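You operate a simulated robot arm through the tools that you are given. There is no shell and no other tool.

The job below is to be done with a simulated robot arm. You get a single attempt, and the scene is never put back.

TASK
Measure jar D2; from 21 Bx up add a pipette of water, else one from jar D5.
Fine: drop by the dip rod, rinsed in the blue cup; shut the flap, green key; water from that cup; tools back.

It is judged by the outcome, as a careful person would: the job done as asked, and still so three seconds after it is handed in. It fails if anything else is knocked over, pushed out of place, dropped, spilled or broken.

THE ROBOT
A 7-joint arm with a two-finger parallel gripper, fixed in place. Base frame: the origin is at the foot of the arm, x ahead of it, y to its left, z up; the work surface is at about z = 900. Lengths are in mm, angles in degrees, forces in N, time in s.
Its first joint turns from -166.0 to 166.0 degrees. Payload 4.4 kg.
Tool frame: the origin (TCP) lies between the finger pads and is the grasp point; the fingertips stand 23 mm ahead of it; z points along the fingers, y is the line along which they close. The gripper opens to 94 mm. The fingers are 38 mm wide and 10 mm thick; the gripper's body (54 by 96 mm) begins 39 mm behind the TCP.
Orientation is told as [roll, pitch, yaw] about the base's x, y, z axes, in that order, counted from this pose: with the fingers straight down and closing along the base's y, the tool's x points along the base's -x, its y along +y and its z along -z.

THE INTERFACE
- The arm moves only by the tool step_arm. Its argument "moves" is a list of rows, each an object of numbers (a shift or turn left out is 0, a gripper value left out holds the last): "tx", "ty", "tz": the shift along the tool's x, y, z in m; "wx", "wy", "wz": the turn, a rotation vector about the tool's x, y, z in degrees. In form: [{"tx": .., "ty": .., "tz": .., "wx": .., "wy": .., "wz": ..}, ...]. A call has 1 to 20 rows; each row is the pose to reach, as a shift and turn from the pose commanded when the call began, along the tool's axes at that moment. "jaw" is the opening, from 0 (shut) to 1 (fully open), set as the call begins (left out, the last holds). Each row takes 0.2 s and may step no farther than 50 mm and 8.6 degrees from the row before; otherwise, or with a gripper value out of range, the whole call is refused. A pose out of reach is approached as far as the arm can. The call stops where the force on the tool passes 50 N (or 10 N more than at its start, if that is more) or the arm is blocked; 0.2 s more then pass. The fingers move at their own pace (about 72 mm/s each) and stop on an object; they squeeze with about 27 N. The grip force told is the motor's: it shows also when the fingers shut on nothing. Time passes only in rows, and 0.2 s behind the last, so rows that repeat a pose let the fingers close. It gives the time, the measured TCP pose, the force on the tool (base axes), the opening and the grip force at its end, in the units of the frame above (readings bear some noise), with the torque about the TCP (base axes, N m) and any sound that the robot's microphone picked up.
- Cameras (640 x 400 px; columns grow to the right, rows downward): "scene" is fixed at [50.2, 649, 1754.2]; the picture's right is [-0.36, -0.93, 0.00], its down [-0.48, 0.19, -0.85] and it looks along [0.80, -0.31, -0.52] (base axes); focal length 354 px, centre (320, 200). "wrist" rides on the gripper at [86, 16, -74] in the tool frame; the picture's right is [-0.18, 0.98, 0.00], its down [-0.58, -0.11, -0.81] and it looks along [-0.79, -0.15, 0.59] (tool axes); focal length 243 px, centre (320, 200). There is no depth. A picture from a camera that has moved, and an enlarged one, comes with that camera's place and axes in the base frame and with its lens.
- camera(camera): a new picture of that camera. It takes no simulated time.
- inspect(camera, box): a new picture of the part [left, top, right, bottom] of that camera's present view, enlarged. It takes no simulated time.
- hand_in(): hands the job in; it is judged then, once.

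Places have to be worked out from the pictures, the camera data and where the tool is seen. Open the gripper and draw the arm clear of the work before you hand the job in, unless the task says otherwise.

The tools are called after ">>>" by a JSON object that holds its "op" and its "data". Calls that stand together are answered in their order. step_arm: Moves the arm, as the interface text tells. Its arguments: {"type":"object","properties":{"moves":{"type":"array","items":{"type":"object","properties":{"tx":{"type":"number"},"ty":{"type":"number"},"tz":{"type":"number"},"wx":{"type":"number"},"wy":{"type":"number"},"wz":{"type":"number"}}}},"jaw":{"type":"number"}},"required":["moves"]} The other tools are called the same way: camera (camera) takes a picture; inspect (camera, box) takes an enlarged picture of a part of a camera's view; hand_in () hands the job in.

At the start:

```text
clock: 0.0
eef_pos: [791.2, 370.2, 1409.3]
ee_rot: [0.0, 0.0, 0.0]
contact_force: [-0.3, 0.4, 0.3]
ft_torque: [-0.01, -0.04, -0.01]
grip_width: 94.1
gripper_force: 0.0
```

scene: 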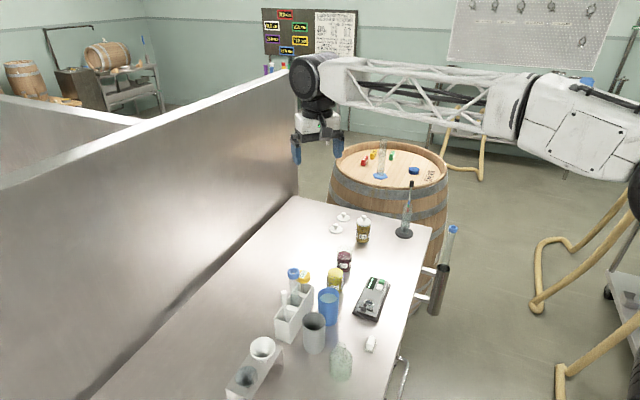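
wrist: 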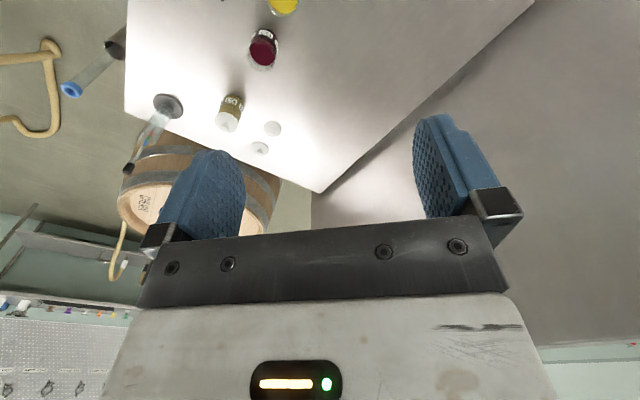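

I start by looking closely at the work surface with enlarged pictures to identify the jars, instruments and tools.

>>> {"op": "inspect", "data": {"camera": "scene", "box": [210, 250, 410, 400]}}

>>> {"op": "inspect", "data": {"camera": "scene", "box": [310, 180, 470, 280]}}

>>> {"op": "inspect", "data": {"camera": "scene", "box": [340, 260, 420, 330]}}

>>> {"op": "inspect", "data": {"camera": "scene", "box": [255, 0, 365, 70]}}

```text
2.67 times, centred on (310, 325) of scene
camera zoom: at [50.2, 649.0, 1754.2], right [-0.36, -0.93, 0.0], down [-0.48, 0.19, -0.85], along [0.8, -0.31, -0.52], focal length 943 px, centre (347, -133)
```

zoom: 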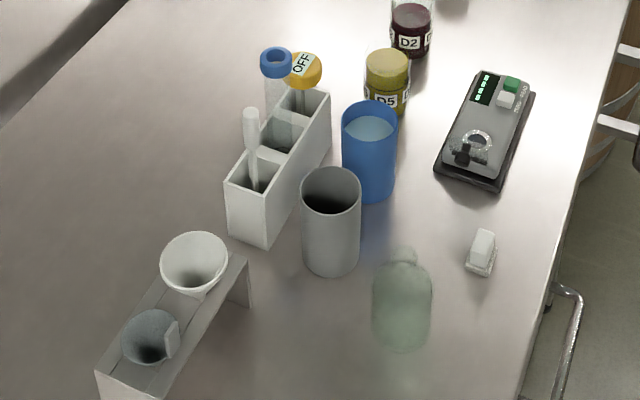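

```text
4.00 times, centred on (390, 230) of scene
camera zoom: at [50.2, 649.0, 1754.2], right [-0.36, -0.93, 0.0], down [-0.48, 0.19, -0.85], along [0.8, -0.31, -0.52], focal length 1415 px, centre (40, 80)
```

zoom: 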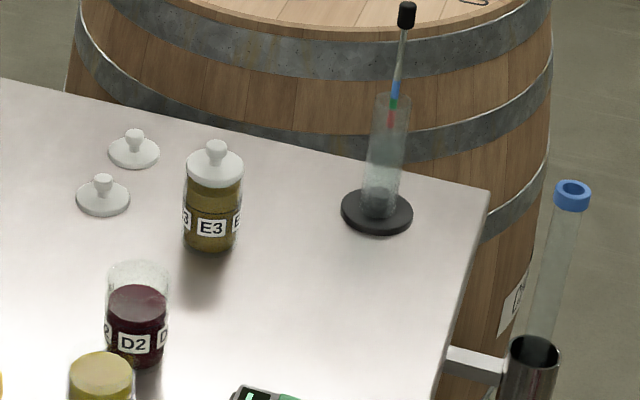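

```text
5.71 times, centred on (380, 295) of scene
camera zoom: at [50.2, 649.0, 1754.2], right [-0.36, -0.93, 0.0], down [-0.48, 0.19, -0.85], along [0.8, -0.31, -0.52], focal length 2021 px, centre (-23, -343)
```

zoom: 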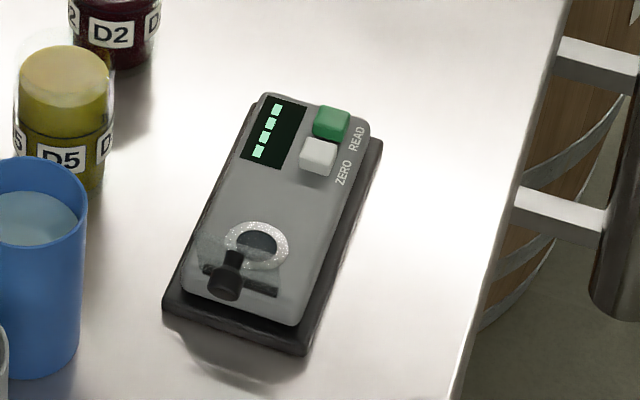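

```text
5.71 times, centred on (310, 35) of scene
camera zoom: at [50.2, 649.0, 1754.2], right [-0.36, -0.93, 0.0], down [-0.48, 0.19, -0.85], along [0.8, -0.31, -0.52], focal length 2021 px, centre (377, 1143)
```

zoom: 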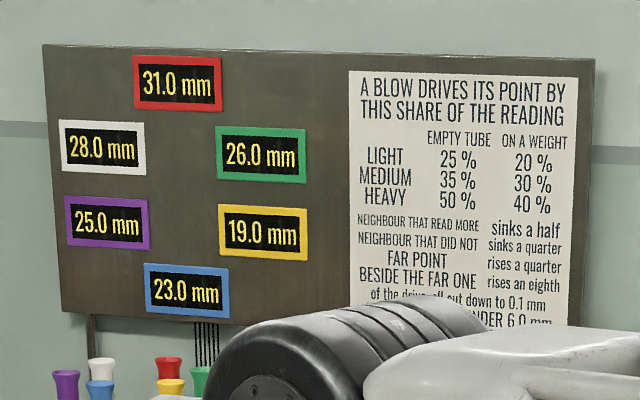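

I need a closer look at the rack, cups and meter.

>>> {"op": "inspect", "data": {"camera": "scene", "box": [260, 255, 350, 345]}}

>>> {"op": "inspect", "data": {"camera": "scene", "box": [210, 320, 400, 400]}}

>>> {"op": "inspect", "data": {"camera": "scene", "box": [345, 268, 400, 325]}}

>>> {"op": "inspect", "data": {"camera": "scene", "box": [320, 130, 470, 250]}}

>>> {"op": "inspect", "data": {"camera": "wrist", "box": [40, 0, 360, 200]}}

```text
4.44 times, centred on (305, 300) of scene
camera zoom: at [50.2, 649.0, 1754.2], right [-0.36, -0.93, 0.0], down [-0.48, 0.19, -0.85], along [0.8, -0.31, -0.52], focal length 1572 px, centre (387, -244)
```

zoom: 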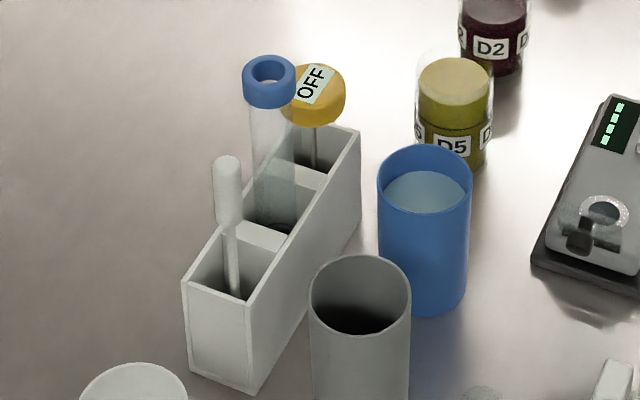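

```text
3.37 times, centred on (305, 360) of scene
camera zoom: at [50.2, 649.0, 1754.2], right [-0.36, -0.93, 0.0], down [-0.48, 0.19, -0.85], along [0.8, -0.31, -0.52], focal length 1192 px, centre (370, -339)
```

zoom: 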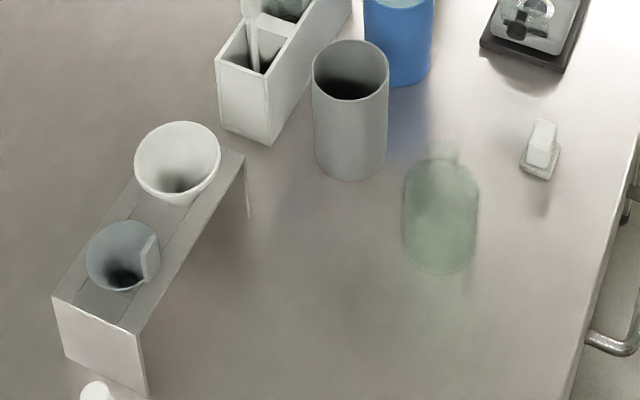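

```text
7.02 times, centred on (372, 296) of scene
camera zoom: at [50.2, 649.0, 1754.2], right [-0.36, -0.93, 0.0], down [-0.48, 0.19, -0.85], along [0.8, -0.31, -0.52], focal length 2482 px, centre (-48, -477)
```

zoom: 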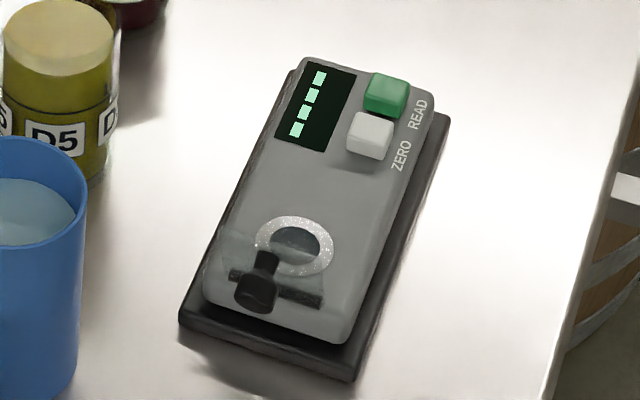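

```text
3.33 times, centred on (395, 190) of scene
camera zoom: at [50.2, 649.0, 1754.2], right [-0.36, -0.93, 0.0], down [-0.48, 0.19, -0.85], along [0.8, -0.31, -0.52], focal length 1179 px, centre (70, 233)
```

zoom: 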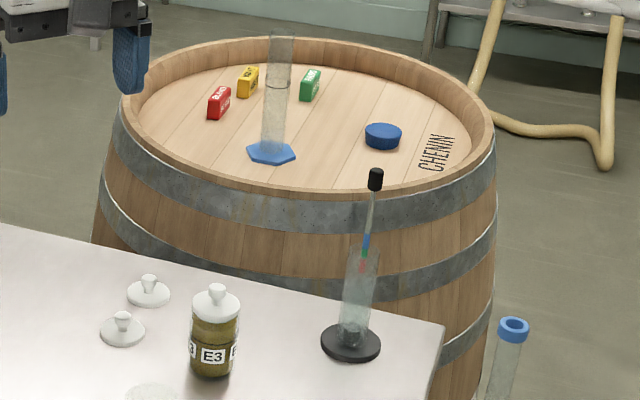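

```text
2.00 times, centred on (200, 100) of wrist
camera zoom: at [704.0, 387.4, 1483.6], right [0.18, 0.98, 0.0], down [0.58, -0.11, 0.81], along [0.79, -0.15, -0.59], focal length 485 px, centre (560, 400)
```

zoom: 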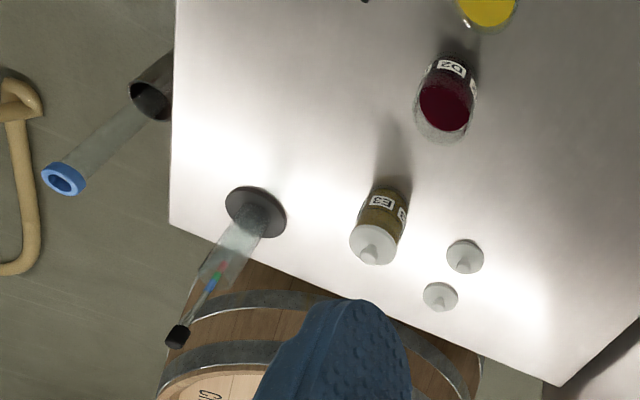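

The pictures show: a rack with a white rod, a blue-ringed tube and a yellow-bulbed tool marked OFF, the blue cup of water, a grey cup, jars D5, D2, E3, and the refractometer with READ/ZERO keys. I move the arm back toward the base at height so that the wrist camera sees these from close by.

>>> {"op": "step_arm", "data": {"moves": [{"tx": 0.048, "tz": 0.012}, {"tx": 0.096, "tz": 0.024}, {"tx": 0.144, "tz": 0.036}, {"tx": 0.192, "tz": 0.048}, {"tx": 0.24, "tz": 0.06}, {"tx": 0.288, "tz": 0.072}, {"tx": 0.336, "tz": 0.084}, {"tx": 0.384, "tz": 0.096}]}}

>>> {"op": "camera", "data": {"camera": "wrist"}}

>>> {"op": "camera", "data": {"camera": "scene"}}

```text
clock: 1.8
eef_pos: [406.6, 371.3, 1311.4]
ee_rot: [-0.1, -0.1, 0.0]
contact_force: [0.0, -0.6, 0.0]
ft_torque: [0.0, 0.0, 0.01]
grip_width: 94.0
gripper_force: 0.1
```

```text
taken
camera wrist: at [318.9, 388.5, 1386.5], right [0.18, 0.98, 0.0], down [0.58, -0.11, 0.81], along [0.79, -0.15, -0.59], focal length 243 px, centre (320, 200)
```

wrist: 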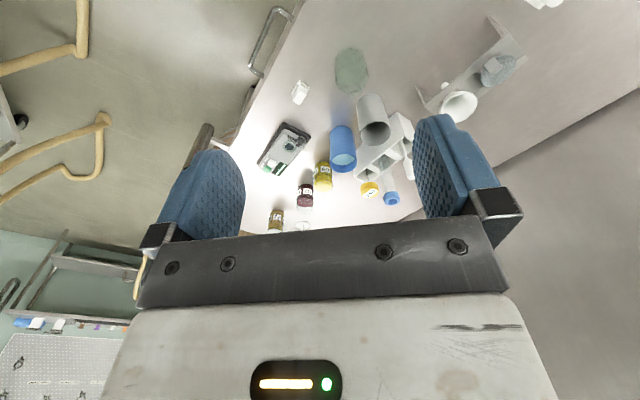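

```text
taken
```

scene: 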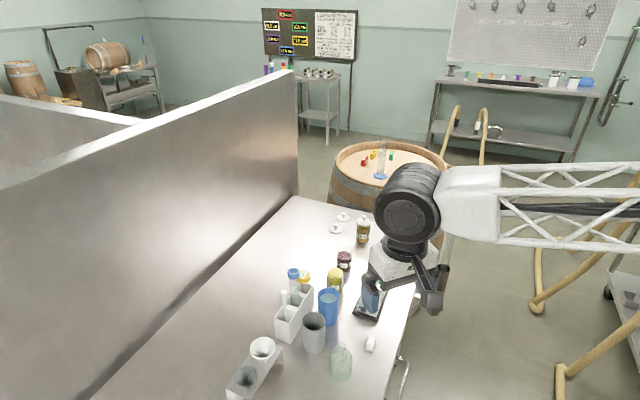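

The wrist picture now shows the whole work area, upside down. I zoom in on the rack, cups and meter.

>>> {"op": "inspect", "data": {"camera": "wrist", "box": [330, 80, 430, 215]}}

>>> {"op": "inspect", "data": {"camera": "wrist", "box": [245, 110, 345, 215]}}

>>> {"op": "inspect", "data": {"camera": "wrist", "box": [270, 30, 400, 120]}}

>>> {"op": "inspect", "data": {"camera": "wrist", "box": [420, 0, 580, 130]}}

```text
2.96 times, centred on (380, 148) of wrist
camera zoom: at [318.9, 388.5, 1386.5], right [0.18, 0.98, 0.0], down [0.58, -0.11, 0.81], along [0.79, -0.15, -0.59], focal length 719 px, centre (142, 356)
```

zoom: 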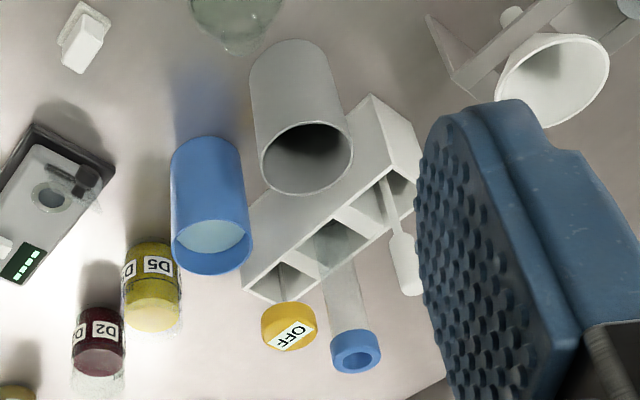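

```text
3.81 times, centred on (295, 162) of wrist
camera zoom: at [318.9, 388.5, 1386.5], right [0.18, 0.98, 0.0], down [0.58, -0.11, 0.81], along [0.79, -0.15, -0.59], focal length 924 px, centre (415, 343)
```

zoom: 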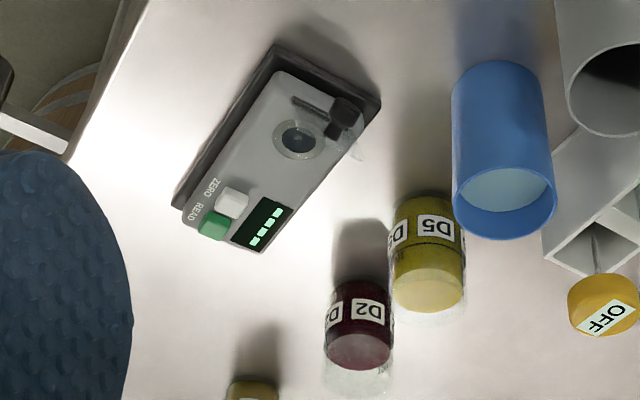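

```text
4.44 times, centred on (335, 75) of wrist
camera zoom: at [318.9, 388.5, 1386.5], right [0.18, 0.98, 0.0], down [0.58, -0.11, 0.81], along [0.79, -0.15, -0.59], focal length 1078 px, centre (253, 756)
```

zoom: 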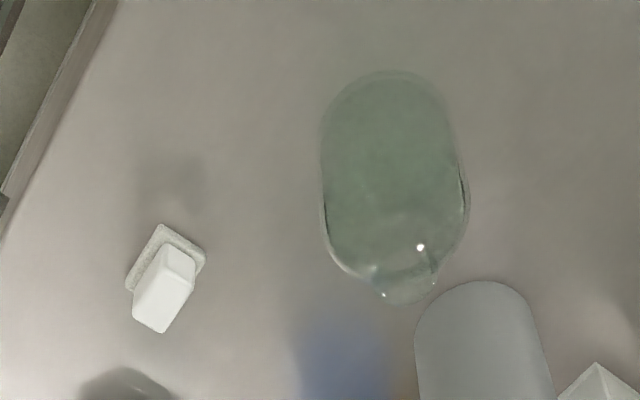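

```text
3.08 times, centred on (500, 65) of wrist
camera zoom: at [318.9, 388.5, 1386.5], right [0.18, 0.98, 0.0], down [0.58, -0.11, 0.81], along [0.79, -0.15, -0.59], focal length 746 px, centre (-234, 615)
```

zoom: 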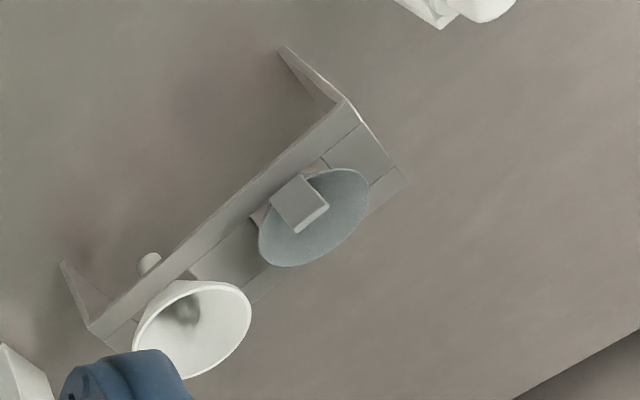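

The yellow head shows "OFF" and sits on a thin stem like a probe's display, so the blue-ringed tube may be the pipette and the white-handled rod the dip rod. I move the wrist camera closer to the rack to be sure.

>>> {"op": "step_arm", "data": {"moves": [{"tx": -0.023, "ty": 0.019, "tz": 0.027}, {"tx": -0.046, "ty": 0.038, "tz": 0.054}, {"tx": -0.069, "ty": 0.057, "tz": 0.08}, {"tx": -0.092, "ty": 0.076, "tz": 0.107}, {"tx": -0.115, "ty": 0.095, "tz": 0.134}, {"tx": -0.137, "ty": 0.115, "tz": 0.161}]}}

>>> {"op": "camera", "data": {"camera": "wrist"}}

>>> {"op": "inspect", "data": {"camera": "wrist", "box": [200, 60, 440, 230]}}

```text
clock: 3.2
eef_pos: [545.2, 487.6, 1153.3]
ee_rot: [0.1, -0.2, 0.1]
contact_force: [-0.3, -0.7, 0.7]
ft_torque: [-0.01, -0.01, -0.01]
grip_width: 93.9
gripper_force: 0.0
```

```text
taken
camera wrist: at [457.1, 504.9, 1227.4], right [0.18, 0.98, 0.0], down [0.58, -0.11, 0.81], along [0.79, -0.15, -0.59], focal length 243 px, centre (320, 200)
```

wrist: 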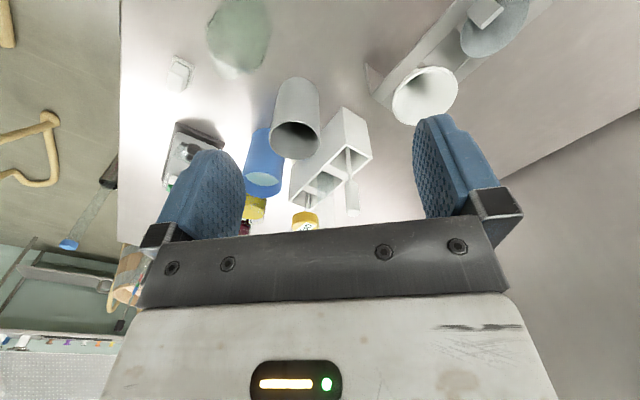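

```text
2.35 times, centred on (320, 145) of wrist
camera zoom: at [457.1, 504.9, 1227.4], right [0.18, 0.98, 0.0], down [0.58, -0.11, 0.81], along [0.79, -0.15, -0.59], focal length 571 px, centre (320, 329)
```

zoom: 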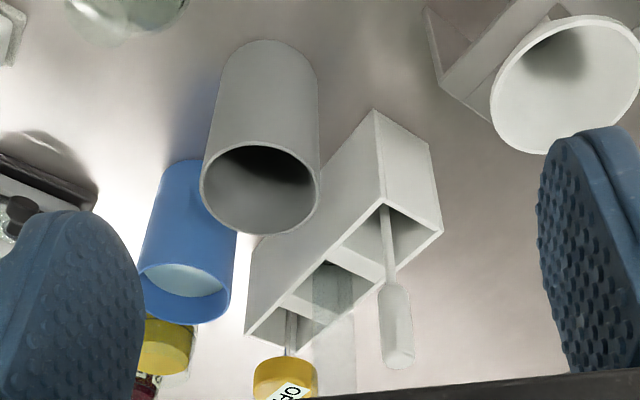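

Inspect seems to re-render with true detail, so I zoom strongly on the individual tools with the scene camera, and on other spots of the table.

>>> {"op": "inspect", "data": {"camera": "scene", "box": [270, 260, 320, 330]}}

>>> {"op": "inspect", "data": {"camera": "scene", "box": [275, 262, 315, 287]}}

>>> {"op": "inspect", "data": {"camera": "scene", "box": [415, 215, 465, 320]}}

>>> {"op": "inspect", "data": {"camera": "wrist", "box": [280, 140, 380, 230]}}

>>> {"op": "inspect", "data": {"camera": "wrist", "box": [40, 100, 260, 260]}}

```text
5.71 times, centred on (295, 295) of scene
camera zoom: at [50.2, 649.0, 1754.2], right [-0.36, -0.93, 0.0], down [-0.48, 0.19, -0.85], along [0.8, -0.31, -0.52], focal length 2021 px, centre (463, -343)
```

zoom: 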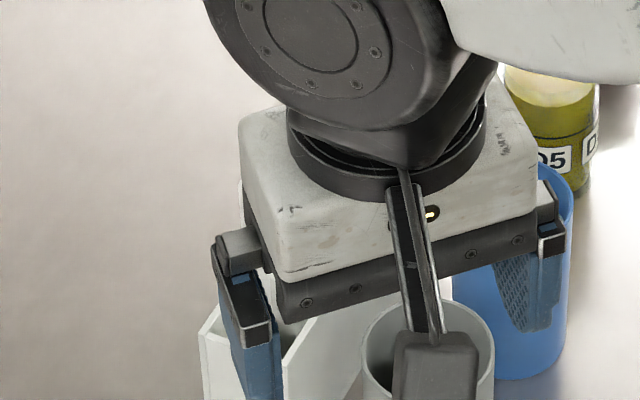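

```text
16.00 times, centred on (295, 274) of scene
camera zoom: at [50.2, 649.0, 1754.2], right [-0.36, -0.93, 0.0], down [-0.48, 0.19, -0.85], along [0.8, -0.31, -0.52], focal length 5660 px, centre (720, -992)
```

zoom: 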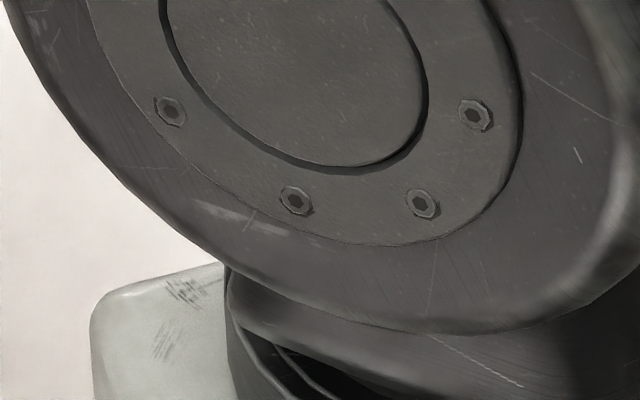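

```text
3.81 times, centred on (440, 268) of scene
camera zoom: at [50.2, 649.0, 1754.2], right [-0.36, -0.93, 0.0], down [-0.48, 0.19, -0.85], along [0.8, -0.31, -0.52], focal length 1348 px, centre (-137, -57)
```

zoom: 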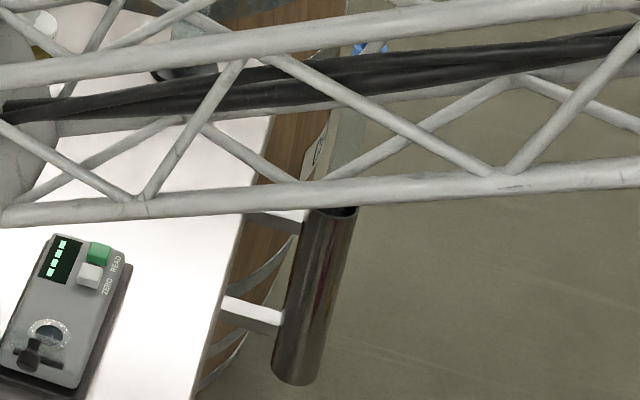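

```text
4.44 times, centred on (330, 185) of wrist
camera zoom: at [457.1, 504.9, 1227.4], right [0.18, 0.98, 0.0], down [0.58, -0.11, 0.81], along [0.79, -0.15, -0.59], focal length 1078 px, centre (276, 267)
```

zoom: 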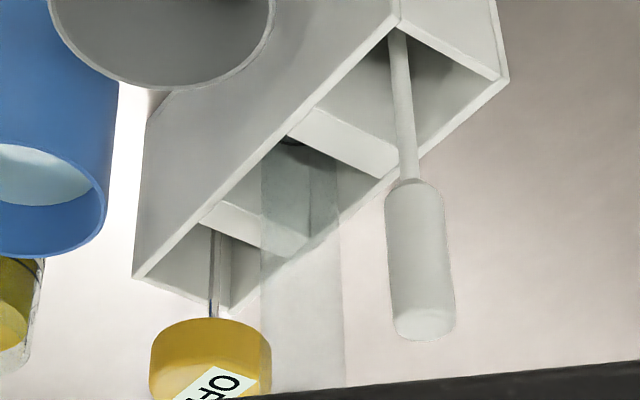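

```text
2.50 times, centred on (150, 180) of wrist
camera zoom: at [457.1, 504.9, 1227.4], right [0.18, 0.98, 0.0], down [0.58, -0.11, 0.81], along [0.79, -0.15, -0.59], focal length 606 px, centre (745, 250)
```

zoom: 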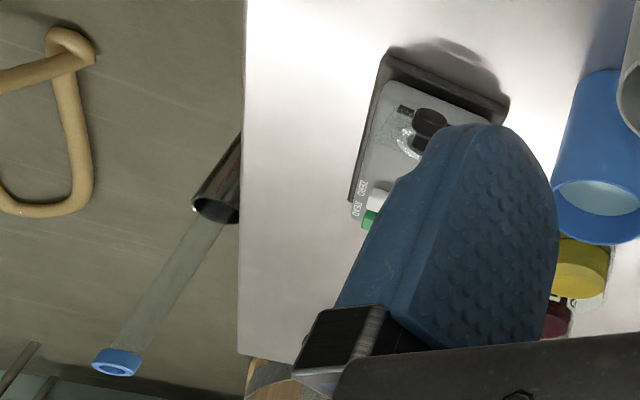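

The white item has a bulb-like head tapering to a thin stem, so it could be a transfer pipette rather than a rod. I look over the near end of the table for other tools before deciding.

>>> {"op": "step_arm", "data": {"moves": [{"tx": 0.048, "tz": -0.012}, {"tx": 0.096, "tz": -0.024}, {"tx": 0.144, "tz": -0.036}, {"tx": 0.192, "tz": -0.048}, {"tx": 0.24, "tz": -0.06}, {"tx": 0.28, "tz": -0.07}]}}

>>> {"op": "camera", "data": {"camera": "wrist"}}

>>> {"op": "inspect", "data": {"camera": "wrist", "box": [230, 0, 520, 180]}}

>>> {"op": "inspect", "data": {"camera": "scene", "box": [275, 260, 315, 320]}}

```text
clock: 4.6
eef_pos: [264.9, 486.2, 1222.8]
ee_rot: [-0.1, 0.0, -0.1]
contact_force: [-0.7, -0.4, 0.3]
ft_torque: [0.01, -0.02, 0.0]
grip_width: 94.1
gripper_force: 0.2
```

```text
taken
camera wrist: at [177.5, 503.4, 1297.8], right [0.18, 0.98, 0.0], down [0.58, -0.11, 0.81], along [0.79, -0.15, -0.59], focal length 243 px, centre (320, 200)
```

wrist: 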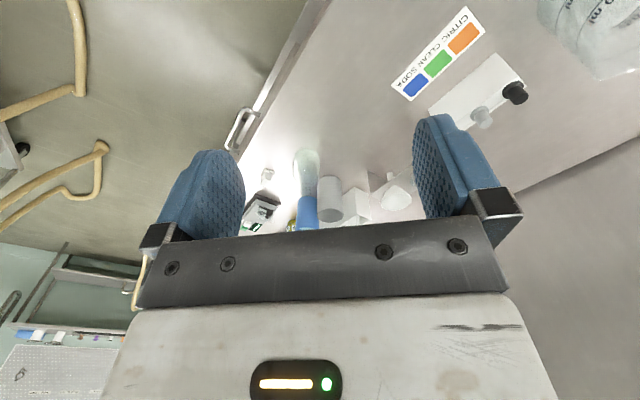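

```text
2.21 times, centred on (375, 90) of wrist
camera zoom: at [177.5, 503.4, 1297.8], right [0.18, 0.98, 0.0], down [0.58, -0.11, 0.81], along [0.79, -0.15, -0.59], focal length 535 px, centre (199, 443)
```

zoom: 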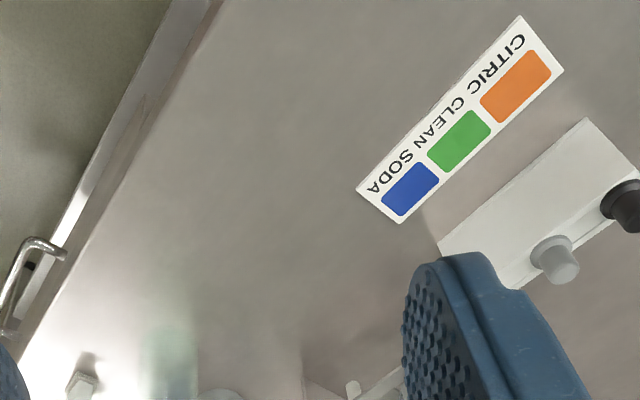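

```text
6.67 times, centred on (295, 290) of scene
camera zoom: at [50.2, 649.0, 1754.2], right [-0.36, -0.93, 0.0], down [-0.48, 0.19, -0.85], along [0.8, -0.31, -0.52], focal length 2358 px, centre (487, -400)
```

zoom: 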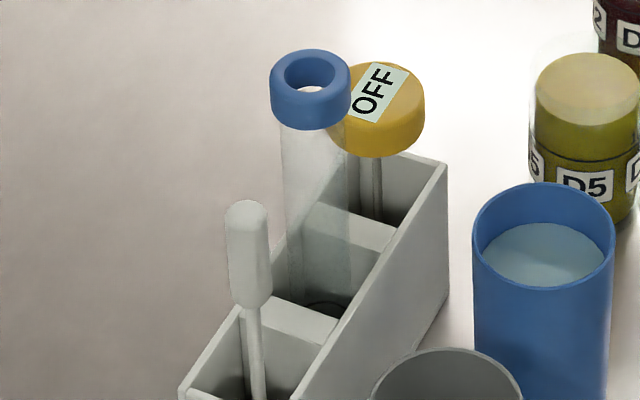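

There are more objects at the near end (a card, a white holder with black and grey knobs, glassware). I yaw the gripper to look at them.

>>> {"op": "step_arm", "data": {"moves": [{"wz": -8}, {"wz": -16}, {"wz": -24}, {"wz": -32}, {"wz": -40}, {"wz": -48}, {"wz": -56}]}}

>>> {"op": "camera", "data": {"camera": "wrist"}}

```text
clock: 6.2
eef_pos: [264.3, 486.5, 1221.4]
ee_rot: [0.0, 0.0, 56.1]
contact_force: [-0.5, 0.6, -1.0]
ft_torque: [-0.02, -0.01, -0.02]
grip_width: 94.1
gripper_force: 0.2
```

```text
taken
camera wrist: at [202.2, 424.1, 1296.2], right [-0.71, 0.7, 0.0], down [0.41, 0.42, 0.81], along [0.57, 0.58, -0.59], focal length 243 px, centre (320, 200)
```

wrist: 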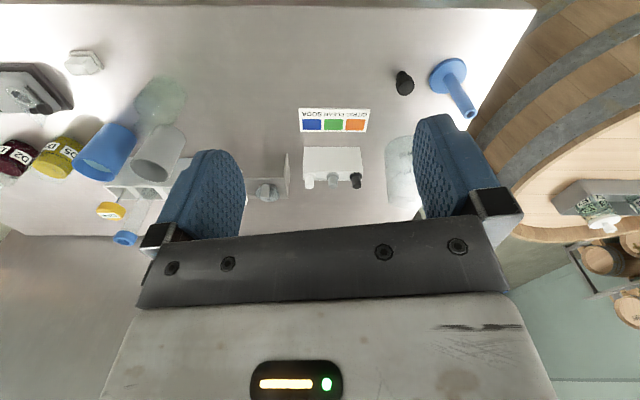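

>>> {"op": "inspect", "data": {"camera": "wrist", "box": [240, 60, 430, 220]}}

>>> {"op": "inspect", "data": {"camera": "wrist", "box": [380, 40, 500, 130]}}

>>> {"op": "inspect", "data": {"camera": "wrist", "box": [0, 30, 200, 250]}}

>>> {"op": "inspect", "data": {"camera": "wrist", "box": [100, 100, 200, 180]}}

```text
2.50 times, centred on (335, 140) of wrist
camera zoom: at [202.2, 424.1, 1296.2], right [-0.71, 0.7, 0.0], down [0.41, 0.42, 0.81], along [0.57, 0.58, -0.59], focal length 606 px, centre (282, 350)
```

zoom: 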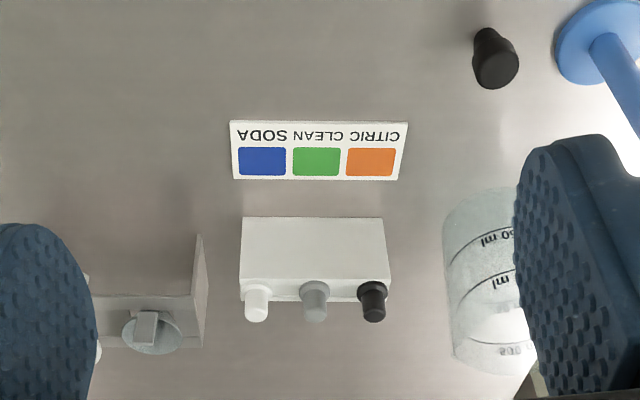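

```text
4.44 times, centred on (440, 85) of wrist
camera zoom: at [202.2, 424.1, 1296.2], right [-0.71, 0.7, 0.0], down [0.41, 0.42, 0.81], along [0.57, 0.58, -0.59], focal length 1078 px, centre (-213, 711)
```

zoom: 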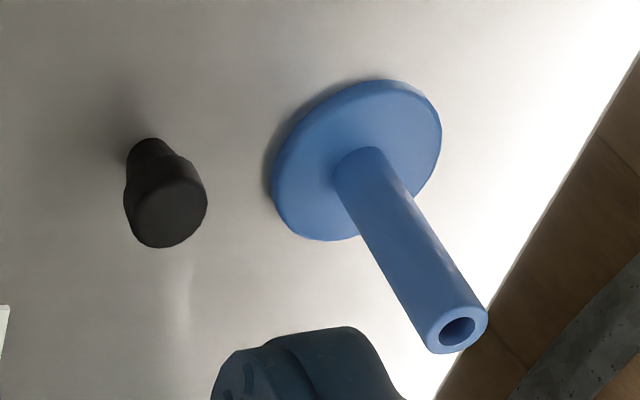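

```text
1.82 times, centred on (100, 140) of wrist
camera zoom: at [202.2, 424.1, 1296.2], right [-0.71, 0.7, 0.0], down [0.41, 0.42, 0.81], along [0.57, 0.58, -0.59], focal length 441 px, centre (720, 309)
```

zoom: 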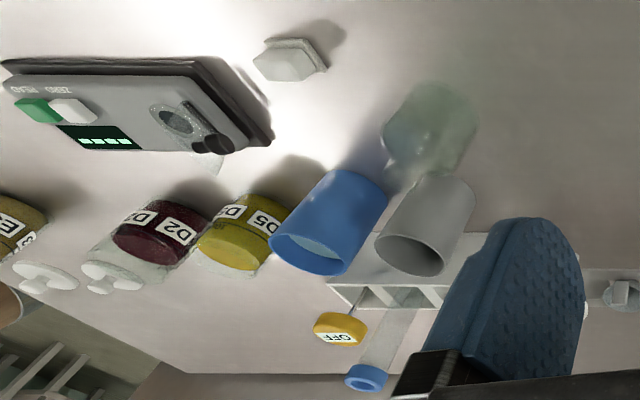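

```text
5.00 times, centred on (150, 140) of wrist
camera zoom: at [202.2, 424.1, 1296.2], right [-0.71, 0.7, 0.0], down [0.41, 0.42, 0.81], along [0.57, 0.58, -0.59], focal length 1213 px, centre (1170, 500)
```

zoom: 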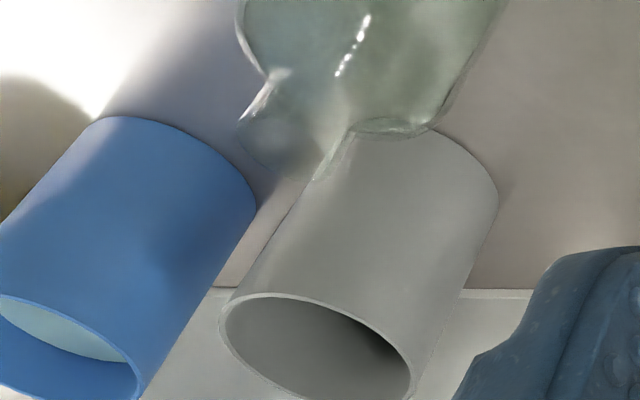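

Those near-end things belong to other work. Now I study the meter's flap up close from this angle and the previous one.

>>> {"op": "inspect", "data": {"camera": "wrist", "box": [0, 50, 80, 125]}}

>>> {"op": "inspect", "data": {"camera": "scene", "box": [355, 285, 395, 320]}}

>>> {"op": "inspect", "data": {"camera": "scene", "box": [275, 285, 305, 330]}}

>>> {"op": "inspect", "data": {"camera": "scene", "box": [355, 328, 385, 358]}}

```text
5.33 times, centred on (40, 88) of wrist
camera zoom: at [202.2, 424.1, 1296.2], right [-0.71, 0.7, 0.0], down [0.41, 0.42, 0.81], along [0.57, 0.58, -0.59], focal length 1294 px, centre (1813, 800)
```

zoom: 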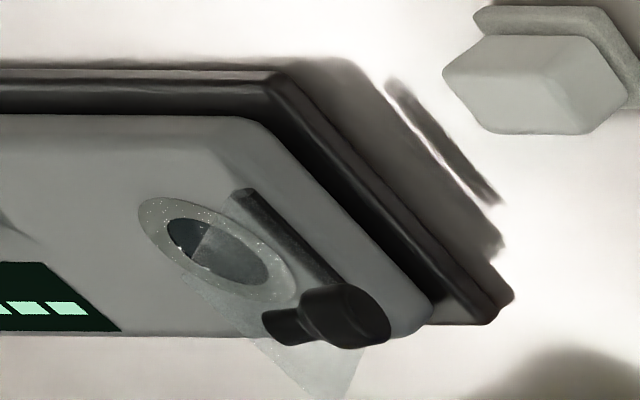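

```text
11.43 times, centred on (375, 302) of scene
camera zoom: at [50.2, 649.0, 1754.2], right [-0.36, -0.93, 0.0], down [-0.48, 0.19, -0.85], along [0.8, -0.31, -0.52], focal length 4043 px, centre (-309, -971)
```

zoom: 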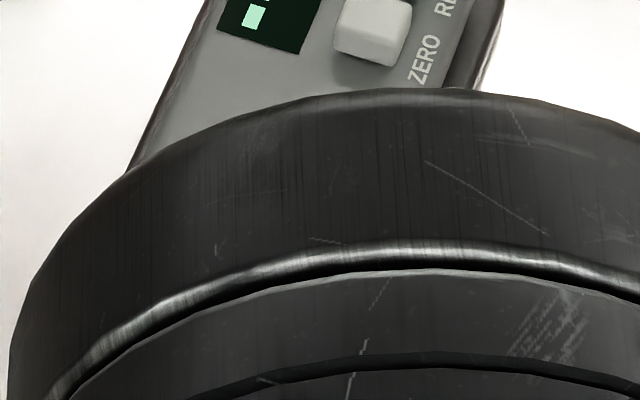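

```text
8.89 times, centred on (290, 308) of scene
camera zoom: at [50.2, 649.0, 1754.2], right [-0.36, -0.93, 0.0], down [-0.48, 0.19, -0.85], along [0.8, -0.31, -0.52], focal length 3144 px, centre (587, -756)
```

zoom: 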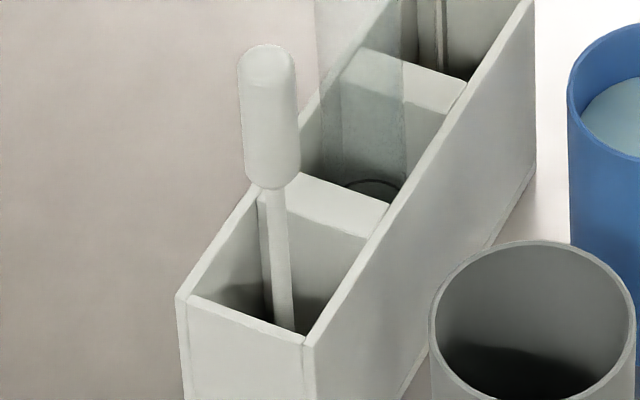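

```text
13.33 times, centred on (370, 343) of scene
camera zoom: at [50.2, 649.0, 1754.2], right [-0.36, -0.93, 0.0], down [-0.48, 0.19, -0.85], along [0.8, -0.31, -0.52], focal length 4716 px, centre (-347, -1707)
```

zoom: 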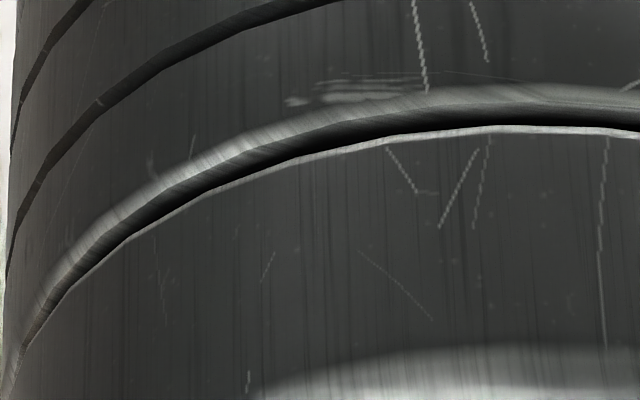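

The meter's flap stands open with a black knob on its outer face and its hinge on the near side of the well; I estimate the well at about (700, 240, 929), the cup rim at (719, 366, 990), the white handle's top at (696, 499, 1077) and the blue ring at (738, 460, 1091). I turn to a working yaw of about -47° (aligned with the rack) and move to look at the meter, jars and cups from closer.

>>> {"op": "step_arm", "data": {"moves": [{"tx": -0.0092, "ty": -0.0236, "tz": 0.0055, "wz": 7.95}, {"tx": -0.0184, "ty": -0.0473, "tz": 0.0109, "wz": 15.9}, {"tx": -0.0276, "ty": -0.0709, "tz": 0.0164, "wz": 23.84}, {"tx": -0.0369, "ty": -0.0946, "tz": 0.0218, "wz": 31.8}, {"tx": -0.0461, "ty": -0.1182, "tz": 0.0273, "wz": 39.7}, {"tx": -0.0553, "ty": -0.1419, "tz": 0.0328, "wz": 47.7}, {"tx": -0.0645, "ty": -0.1655, "tz": 0.0382, "wz": 55.6}, {"tx": -0.0737, "ty": -0.1892, "tz": 0.0437, "wz": 63.6}, {"tx": -0.0829, "ty": -0.2128, "tz": 0.0491, "wz": 71.5}, {"tx": -0.0922, "ty": -0.2365, "tz": 0.0546, "wz": 79.5}, {"tx": -0.1014, "ty": -0.2601, "tz": 0.06, "wz": 87.4}, {"tx": -0.1106, "ty": -0.2838, "tz": 0.0655, "wz": 95.4}, {"tx": -0.1198, "ty": -0.3074, "tz": 0.071, "wz": 103.3}]}}

>>> {"op": "camera", "data": {"camera": "wrist"}}

```text
clock: 9.0
eef_pos: [585.9, 410.7, 1151.1]
ee_rot: [0.0, -0.1, -47.4]
contact_force: [-0.2, -0.3, 0.7]
ft_torque: [0.03, -0.01, 0.02]
grip_width: 94.1
gripper_force: 0.0
```

```text
taken
camera wrist: at [539.7, 486.5, 1225.3], right [0.85, 0.53, 0.0], down [0.31, -0.5, 0.81], along [0.43, -0.68, -0.59], focal length 243 px, centre (320, 200)
```

wrist: 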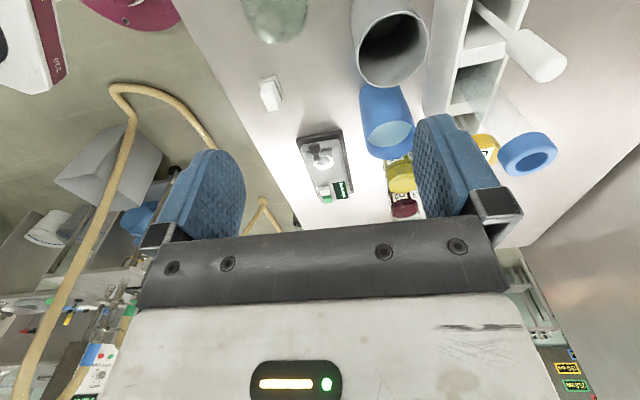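

>>> {"op": "inspect", "data": {"camera": "wrist", "box": [285, 120, 365, 215]}}

>>> {"op": "inspect", "data": {"camera": "wrist", "box": [340, 60, 440, 220]}}

>>> {"op": "inspect", "data": {"camera": "wrist", "box": [440, 0, 600, 190]}}

>>> {"op": "inspect", "data": {"camera": "wrist", "box": [250, 65, 300, 120]}}

```text
4.21 times, centred on (325, 168) of wrist
camera zoom: at [539.7, 486.5, 1225.3], right [0.85, 0.53, 0.0], down [0.31, -0.5, 0.81], along [0.43, -0.68, -0.59], focal length 1022 px, centre (299, 337)
```

zoom: 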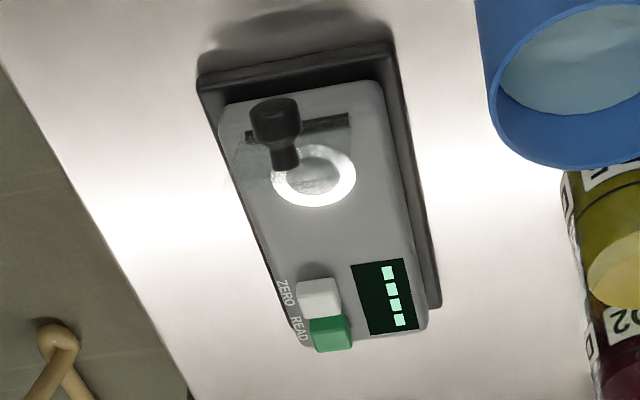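

```text
2.50 times, centred on (390, 140) of wrist
camera zoom: at [539.7, 486.5, 1225.3], right [0.85, 0.53, 0.0], down [0.31, -0.5, 0.81], along [0.43, -0.68, -0.59], focal length 606 px, centre (145, 350)
```

zoom: 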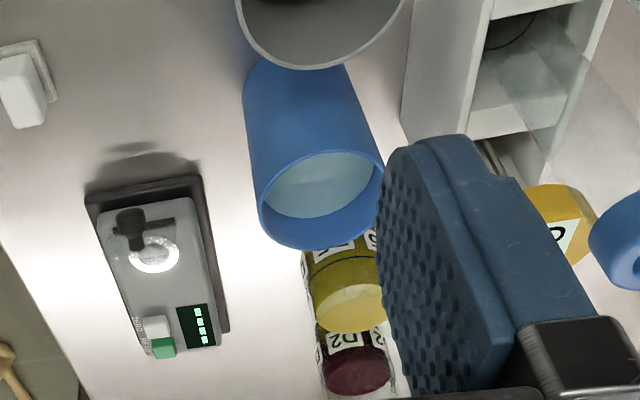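

```text
2.11 times, centred on (520, 95) of wrist
camera zoom: at [539.7, 486.5, 1225.3], right [0.85, 0.53, 0.0], down [0.31, -0.5, 0.81], along [0.43, -0.68, -0.59], focal length 511 px, centre (-101, 421)
```

zoom: 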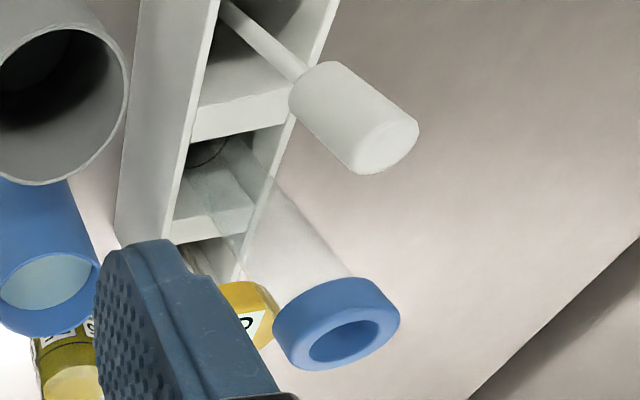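

```text
7.27 times, centred on (275, 92) of wrist
camera zoom: at [539.7, 486.5, 1225.3], right [0.85, 0.53, 0.0], down [0.31, -0.5, 0.81], along [0.43, -0.68, -0.59], focal length 1764 px, centre (647, 982)
```

zoom: 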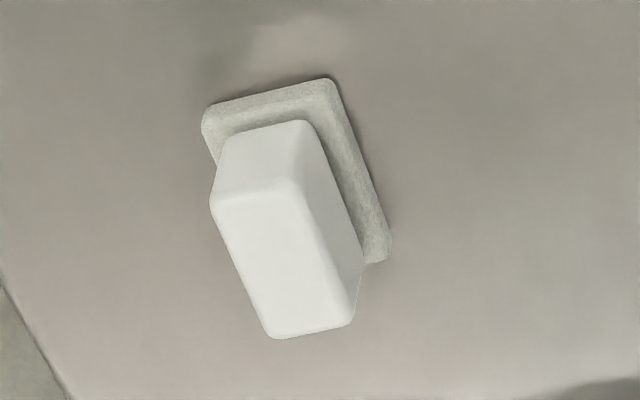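

The handle top triangulates consistently to about (696, 499.5, 1077) and it stands vertical; the white piece on felt is just a wiper. I move above the white tool with the jaw half open, then check alignment.

>>> {"op": "step_arm", "data": {"moves": [{"tx": -0.004, "ty": 0.046, "tz": 0.0}, {"tx": -0.008, "ty": 0.093, "tz": 0.005}, {"tx": -0.0115, "ty": 0.1389, "tz": 0.011}, {"tx": -0.0115, "ty": 0.1389, "tz": 0.011}], "jaw": 0.6}}

>>> {"op": "camera", "data": {"camera": "wrist"}}

>>> {"op": "inspect", "data": {"camera": "scene", "box": [250, 220, 350, 330]}}

```text
clock: 10.0
eef_pos: [696.6, 498.3, 1141.2]
ee_rot: [0.0, 0.0, -47.3]
contact_force: [1.0, 0.7, -0.2]
ft_torque: [-0.04, 0.01, 0.03]
grip_width: 56.4
gripper_force: 0.0
```

```text
taken
camera wrist: at [650.5, 573.5, 1214.7], right [0.85, 0.53, 0.0], down [0.31, -0.5, 0.81], along [0.43, -0.68, -0.59], focal length 243 px, centre (320, 200)
```

wrist: 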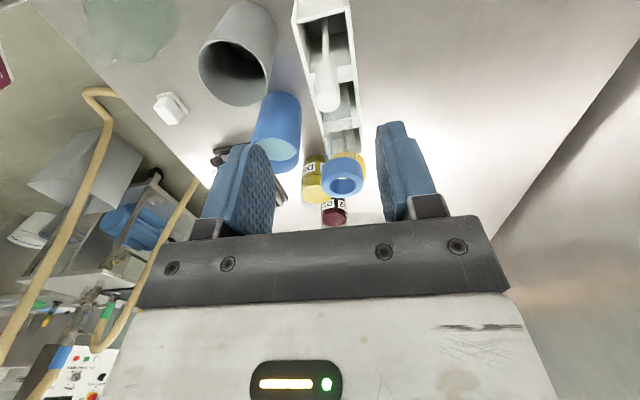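

```text
3.64 times, centred on (300, 275) of scene
camera zoom: at [50.2, 649.0, 1754.2], right [-0.36, -0.93, 0.0], down [-0.48, 0.19, -0.85], along [0.8, -0.31, -0.52], focal length 1286 px, centre (393, -73)
```

zoom: 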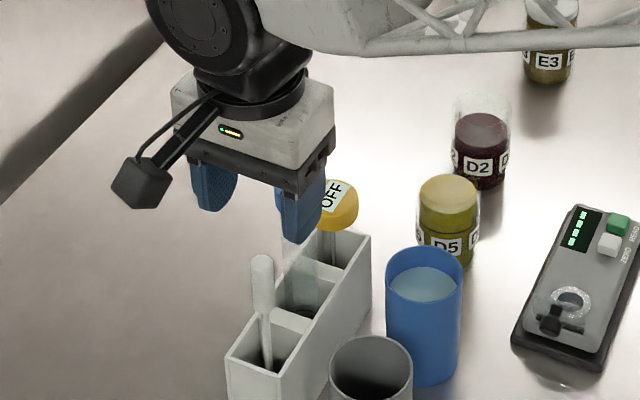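

I check the alignment of the handle under the grasp point: if aligned, its top should appear at about (320, 105) in the wrist picture.

>>> {"op": "inspect", "data": {"camera": "wrist", "box": [280, 0, 380, 200]}}

```text
2.00 times, centred on (330, 100) of wrist
camera zoom: at [650.5, 573.5, 1214.7], right [0.85, 0.53, 0.0], down [0.31, -0.5, 0.81], along [0.43, -0.68, -0.59], focal length 485 px, centre (300, 400)
```

zoom: 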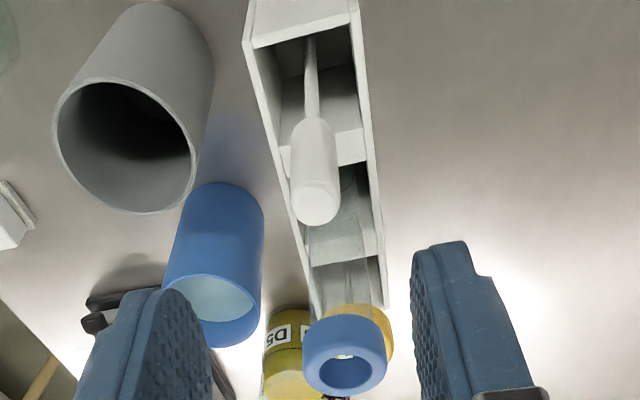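

The handle sits about 5.5 mm to the tool's +y side of the grasp point and centred otherwise. I correct, descend to grasp height, and look again before closing.

>>> {"op": "step_arm", "data": {"moves": [{"tx": 0.001, "ty": 0.0055, "tz": 0.0}, {"tx": 0.001, "ty": 0.0055, "tz": 0.03}, {"tx": 0.001, "ty": 0.0055, "tz": 0.06}, {"tx": 0.001, "ty": 0.0055, "tz": 0.09}], "jaw": 0.6}}

>>> {"op": "camera", "data": {"camera": "wrist"}}

>>> {"op": "inspect", "data": {"camera": "scene", "box": [250, 240, 350, 340]}}

```text
clock: 11.0
eef_pos: [699.8, 502.4, 1050.3]
ee_rot: [0.1, 0.0, -47.3]
contact_force: [0.4, -0.5, 0.9]
ft_torque: [0.01, -0.02, -0.01]
grip_width: 56.5
gripper_force: 0.0
```

```text
taken
camera wrist: at [652.0, 578.4, 1125.0], right [0.85, 0.53, 0.0], down [0.31, -0.5, 0.81], along [0.43, -0.68, -0.59], focal length 243 px, centre (320, 200)
```

wrist: 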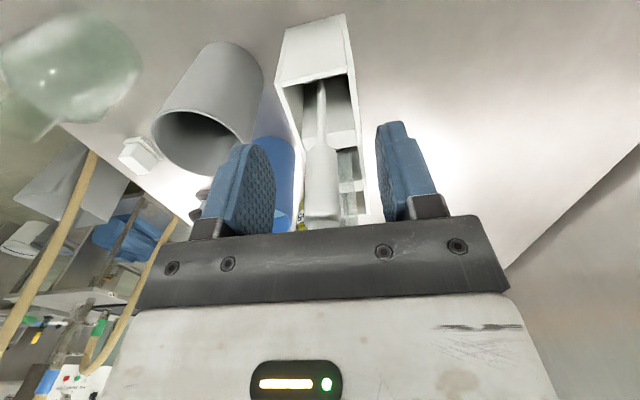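

```text
4.00 times, centred on (300, 290) of scene
camera zoom: at [50.2, 649.0, 1754.2], right [-0.36, -0.93, 0.0], down [-0.48, 0.19, -0.85], along [0.8, -0.31, -0.52], focal length 1415 px, centre (400, -160)
```

zoom: 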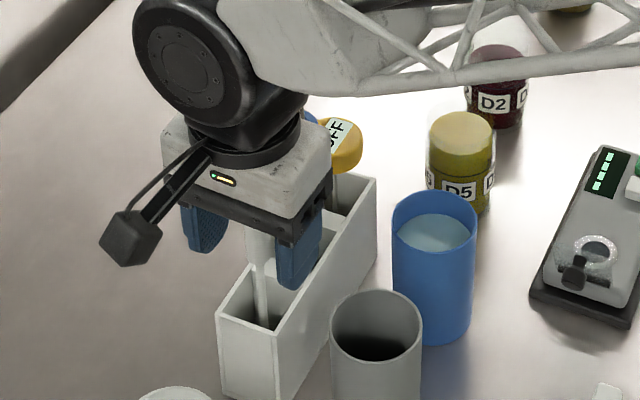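

The handle is centred between the fingers. I close on it and watch the width to learn whether it is rigid (a rod) or a soft bulb.

>>> {"op": "step_arm", "data": {"moves": [{"tx": 0}, {"tx": 0}, {"tx": 0}, {"tx": 0}, {"tx": 0}], "jaw": 0.0}}

>>> {"op": "inspect", "data": {"camera": "wrist", "box": [220, 40, 420, 240]}}

```text
clock: 12.2
eef_pos: [697.7, 503.7, 1049.8]
ee_rot: [0.0, 0.0, -47.3]
contact_force: [0.6, -0.3, 0.0]
ft_torque: [0.01, -0.02, 0.01]
grip_width: 15.1
gripper_force: 27.0
```

```text
2.00 times, centred on (320, 140) of wrist
camera zoom: at [651.9, 578.3, 1124.7], right [0.85, 0.53, 0.0], down [0.31, -0.5, 0.81], along [0.43, -0.68, -0.59], focal length 485 px, centre (320, 320)
```

zoom: 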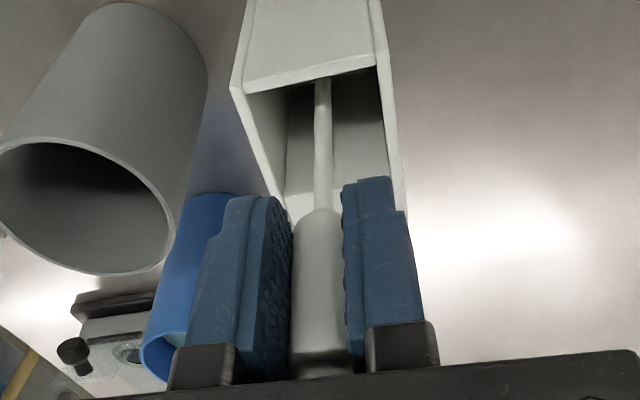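

It is rigid: 15.1 mm at full grip, so this is the dip rod. I lift it straight up out of the rack and inspect the tip.

>>> {"op": "step_arm", "data": {"moves": [{"tz": -0.025}, {"tz": -0.06}, {"tz": -0.1}, {"tz": -0.14}, {"tz": -0.175}, {"tz": -0.2}]}}

>>> {"op": "camera", "data": {"camera": "scene"}}

>>> {"op": "inspect", "data": {"camera": "scene", "box": [260, 190, 340, 300]}}

>>> {"op": "camera", "data": {"camera": "wrist"}}

```text
clock: 13.6
eef_pos: [700.6, 504.0, 1250.9]
ee_rot: [0.0, 0.0, -47.3]
contact_force: [-0.7, 0.1, -0.5]
ft_torque: [-0.01, 0.02, 0.0]
grip_width: 15.1
gripper_force: 27.2
```

```text
taken
```

scene: 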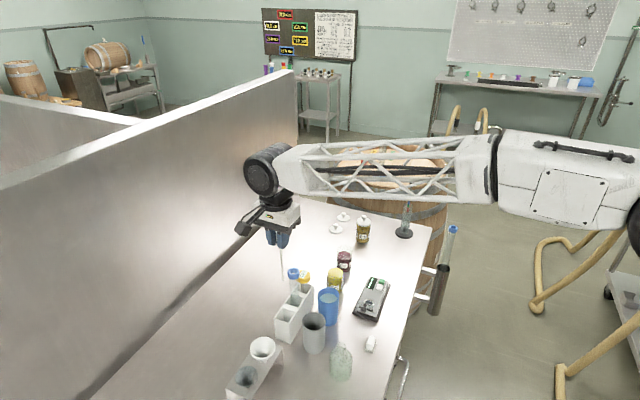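

```text
3.64 times, centred on (300, 245) of scene
camera zoom: at [50.2, 649.0, 1754.2], right [-0.36, -0.93, 0.0], down [-0.48, 0.19, -0.85], along [0.8, -0.31, -0.52], focal length 1286 px, centre (393, 36)
```

zoom: 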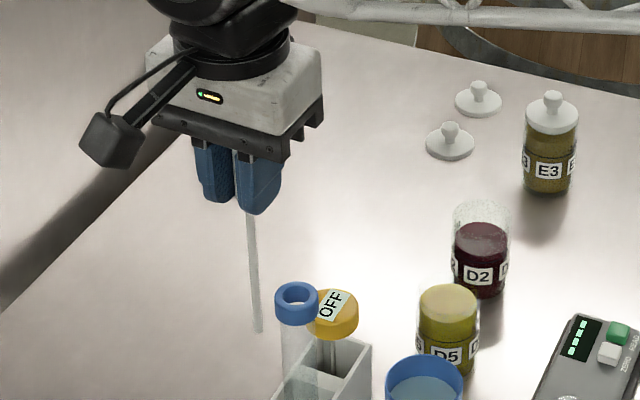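

```text
taken
camera wrist: at [653.1, 578.2, 1325.7], right [0.85, 0.53, 0.0], down [0.31, -0.5, 0.81], along [0.43, -0.68, -0.59], focal length 243 px, centre (320, 200)
```

wrist: 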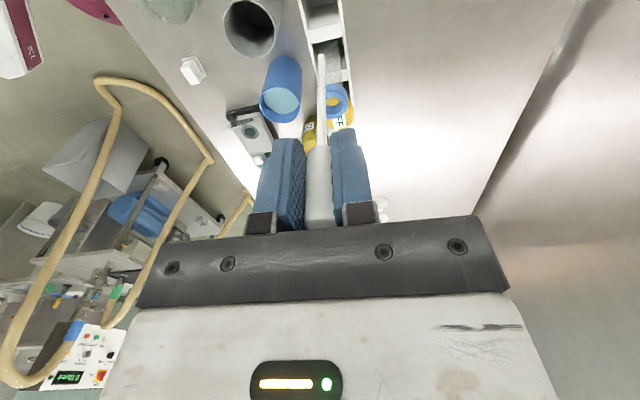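

The rod tip hangs about 139 mm below the grasp point. I zoom the wrist view on the tip and the blue cup to locate the cup relative to the tool.

>>> {"op": "inspect", "data": {"camera": "wrist", "box": [220, 30, 370, 140]}}

>>> {"op": "inspect", "data": {"camera": "scene", "box": [300, 250, 400, 330]}}

```text
3.64 times, centred on (295, 85) of wrist
camera zoom: at [653.1, 578.2, 1325.7], right [0.85, 0.53, 0.0], down [0.31, -0.5, 0.81], along [0.43, -0.68, -0.59], focal length 882 px, centre (411, 618)
```

zoom: 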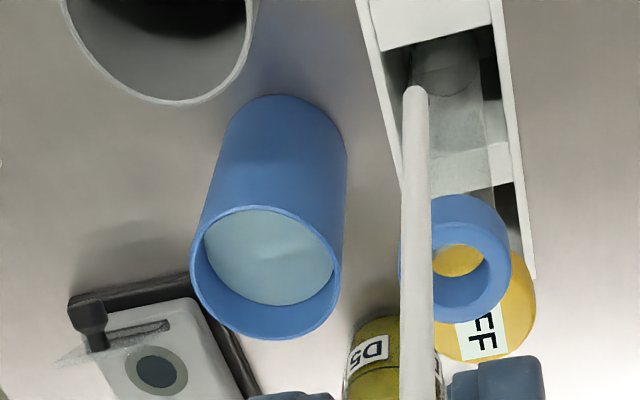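

```text
5.00 times, centred on (350, 290) of scene
camera zoom: at [50.2, 649.0, 1754.2], right [-0.36, -0.93, 0.0], down [-0.48, 0.19, -0.85], along [0.8, -0.31, -0.52], focal length 1769 px, centre (170, -250)
```

zoom: 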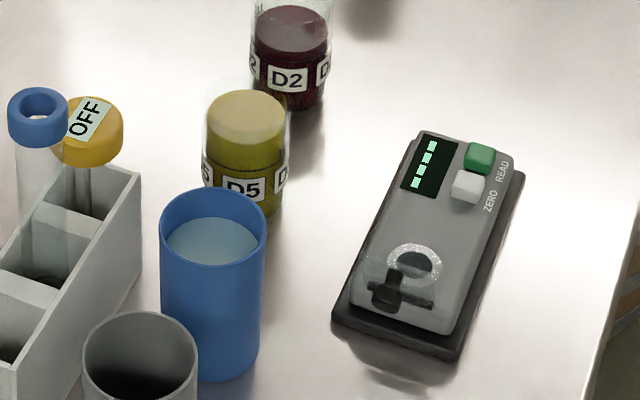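

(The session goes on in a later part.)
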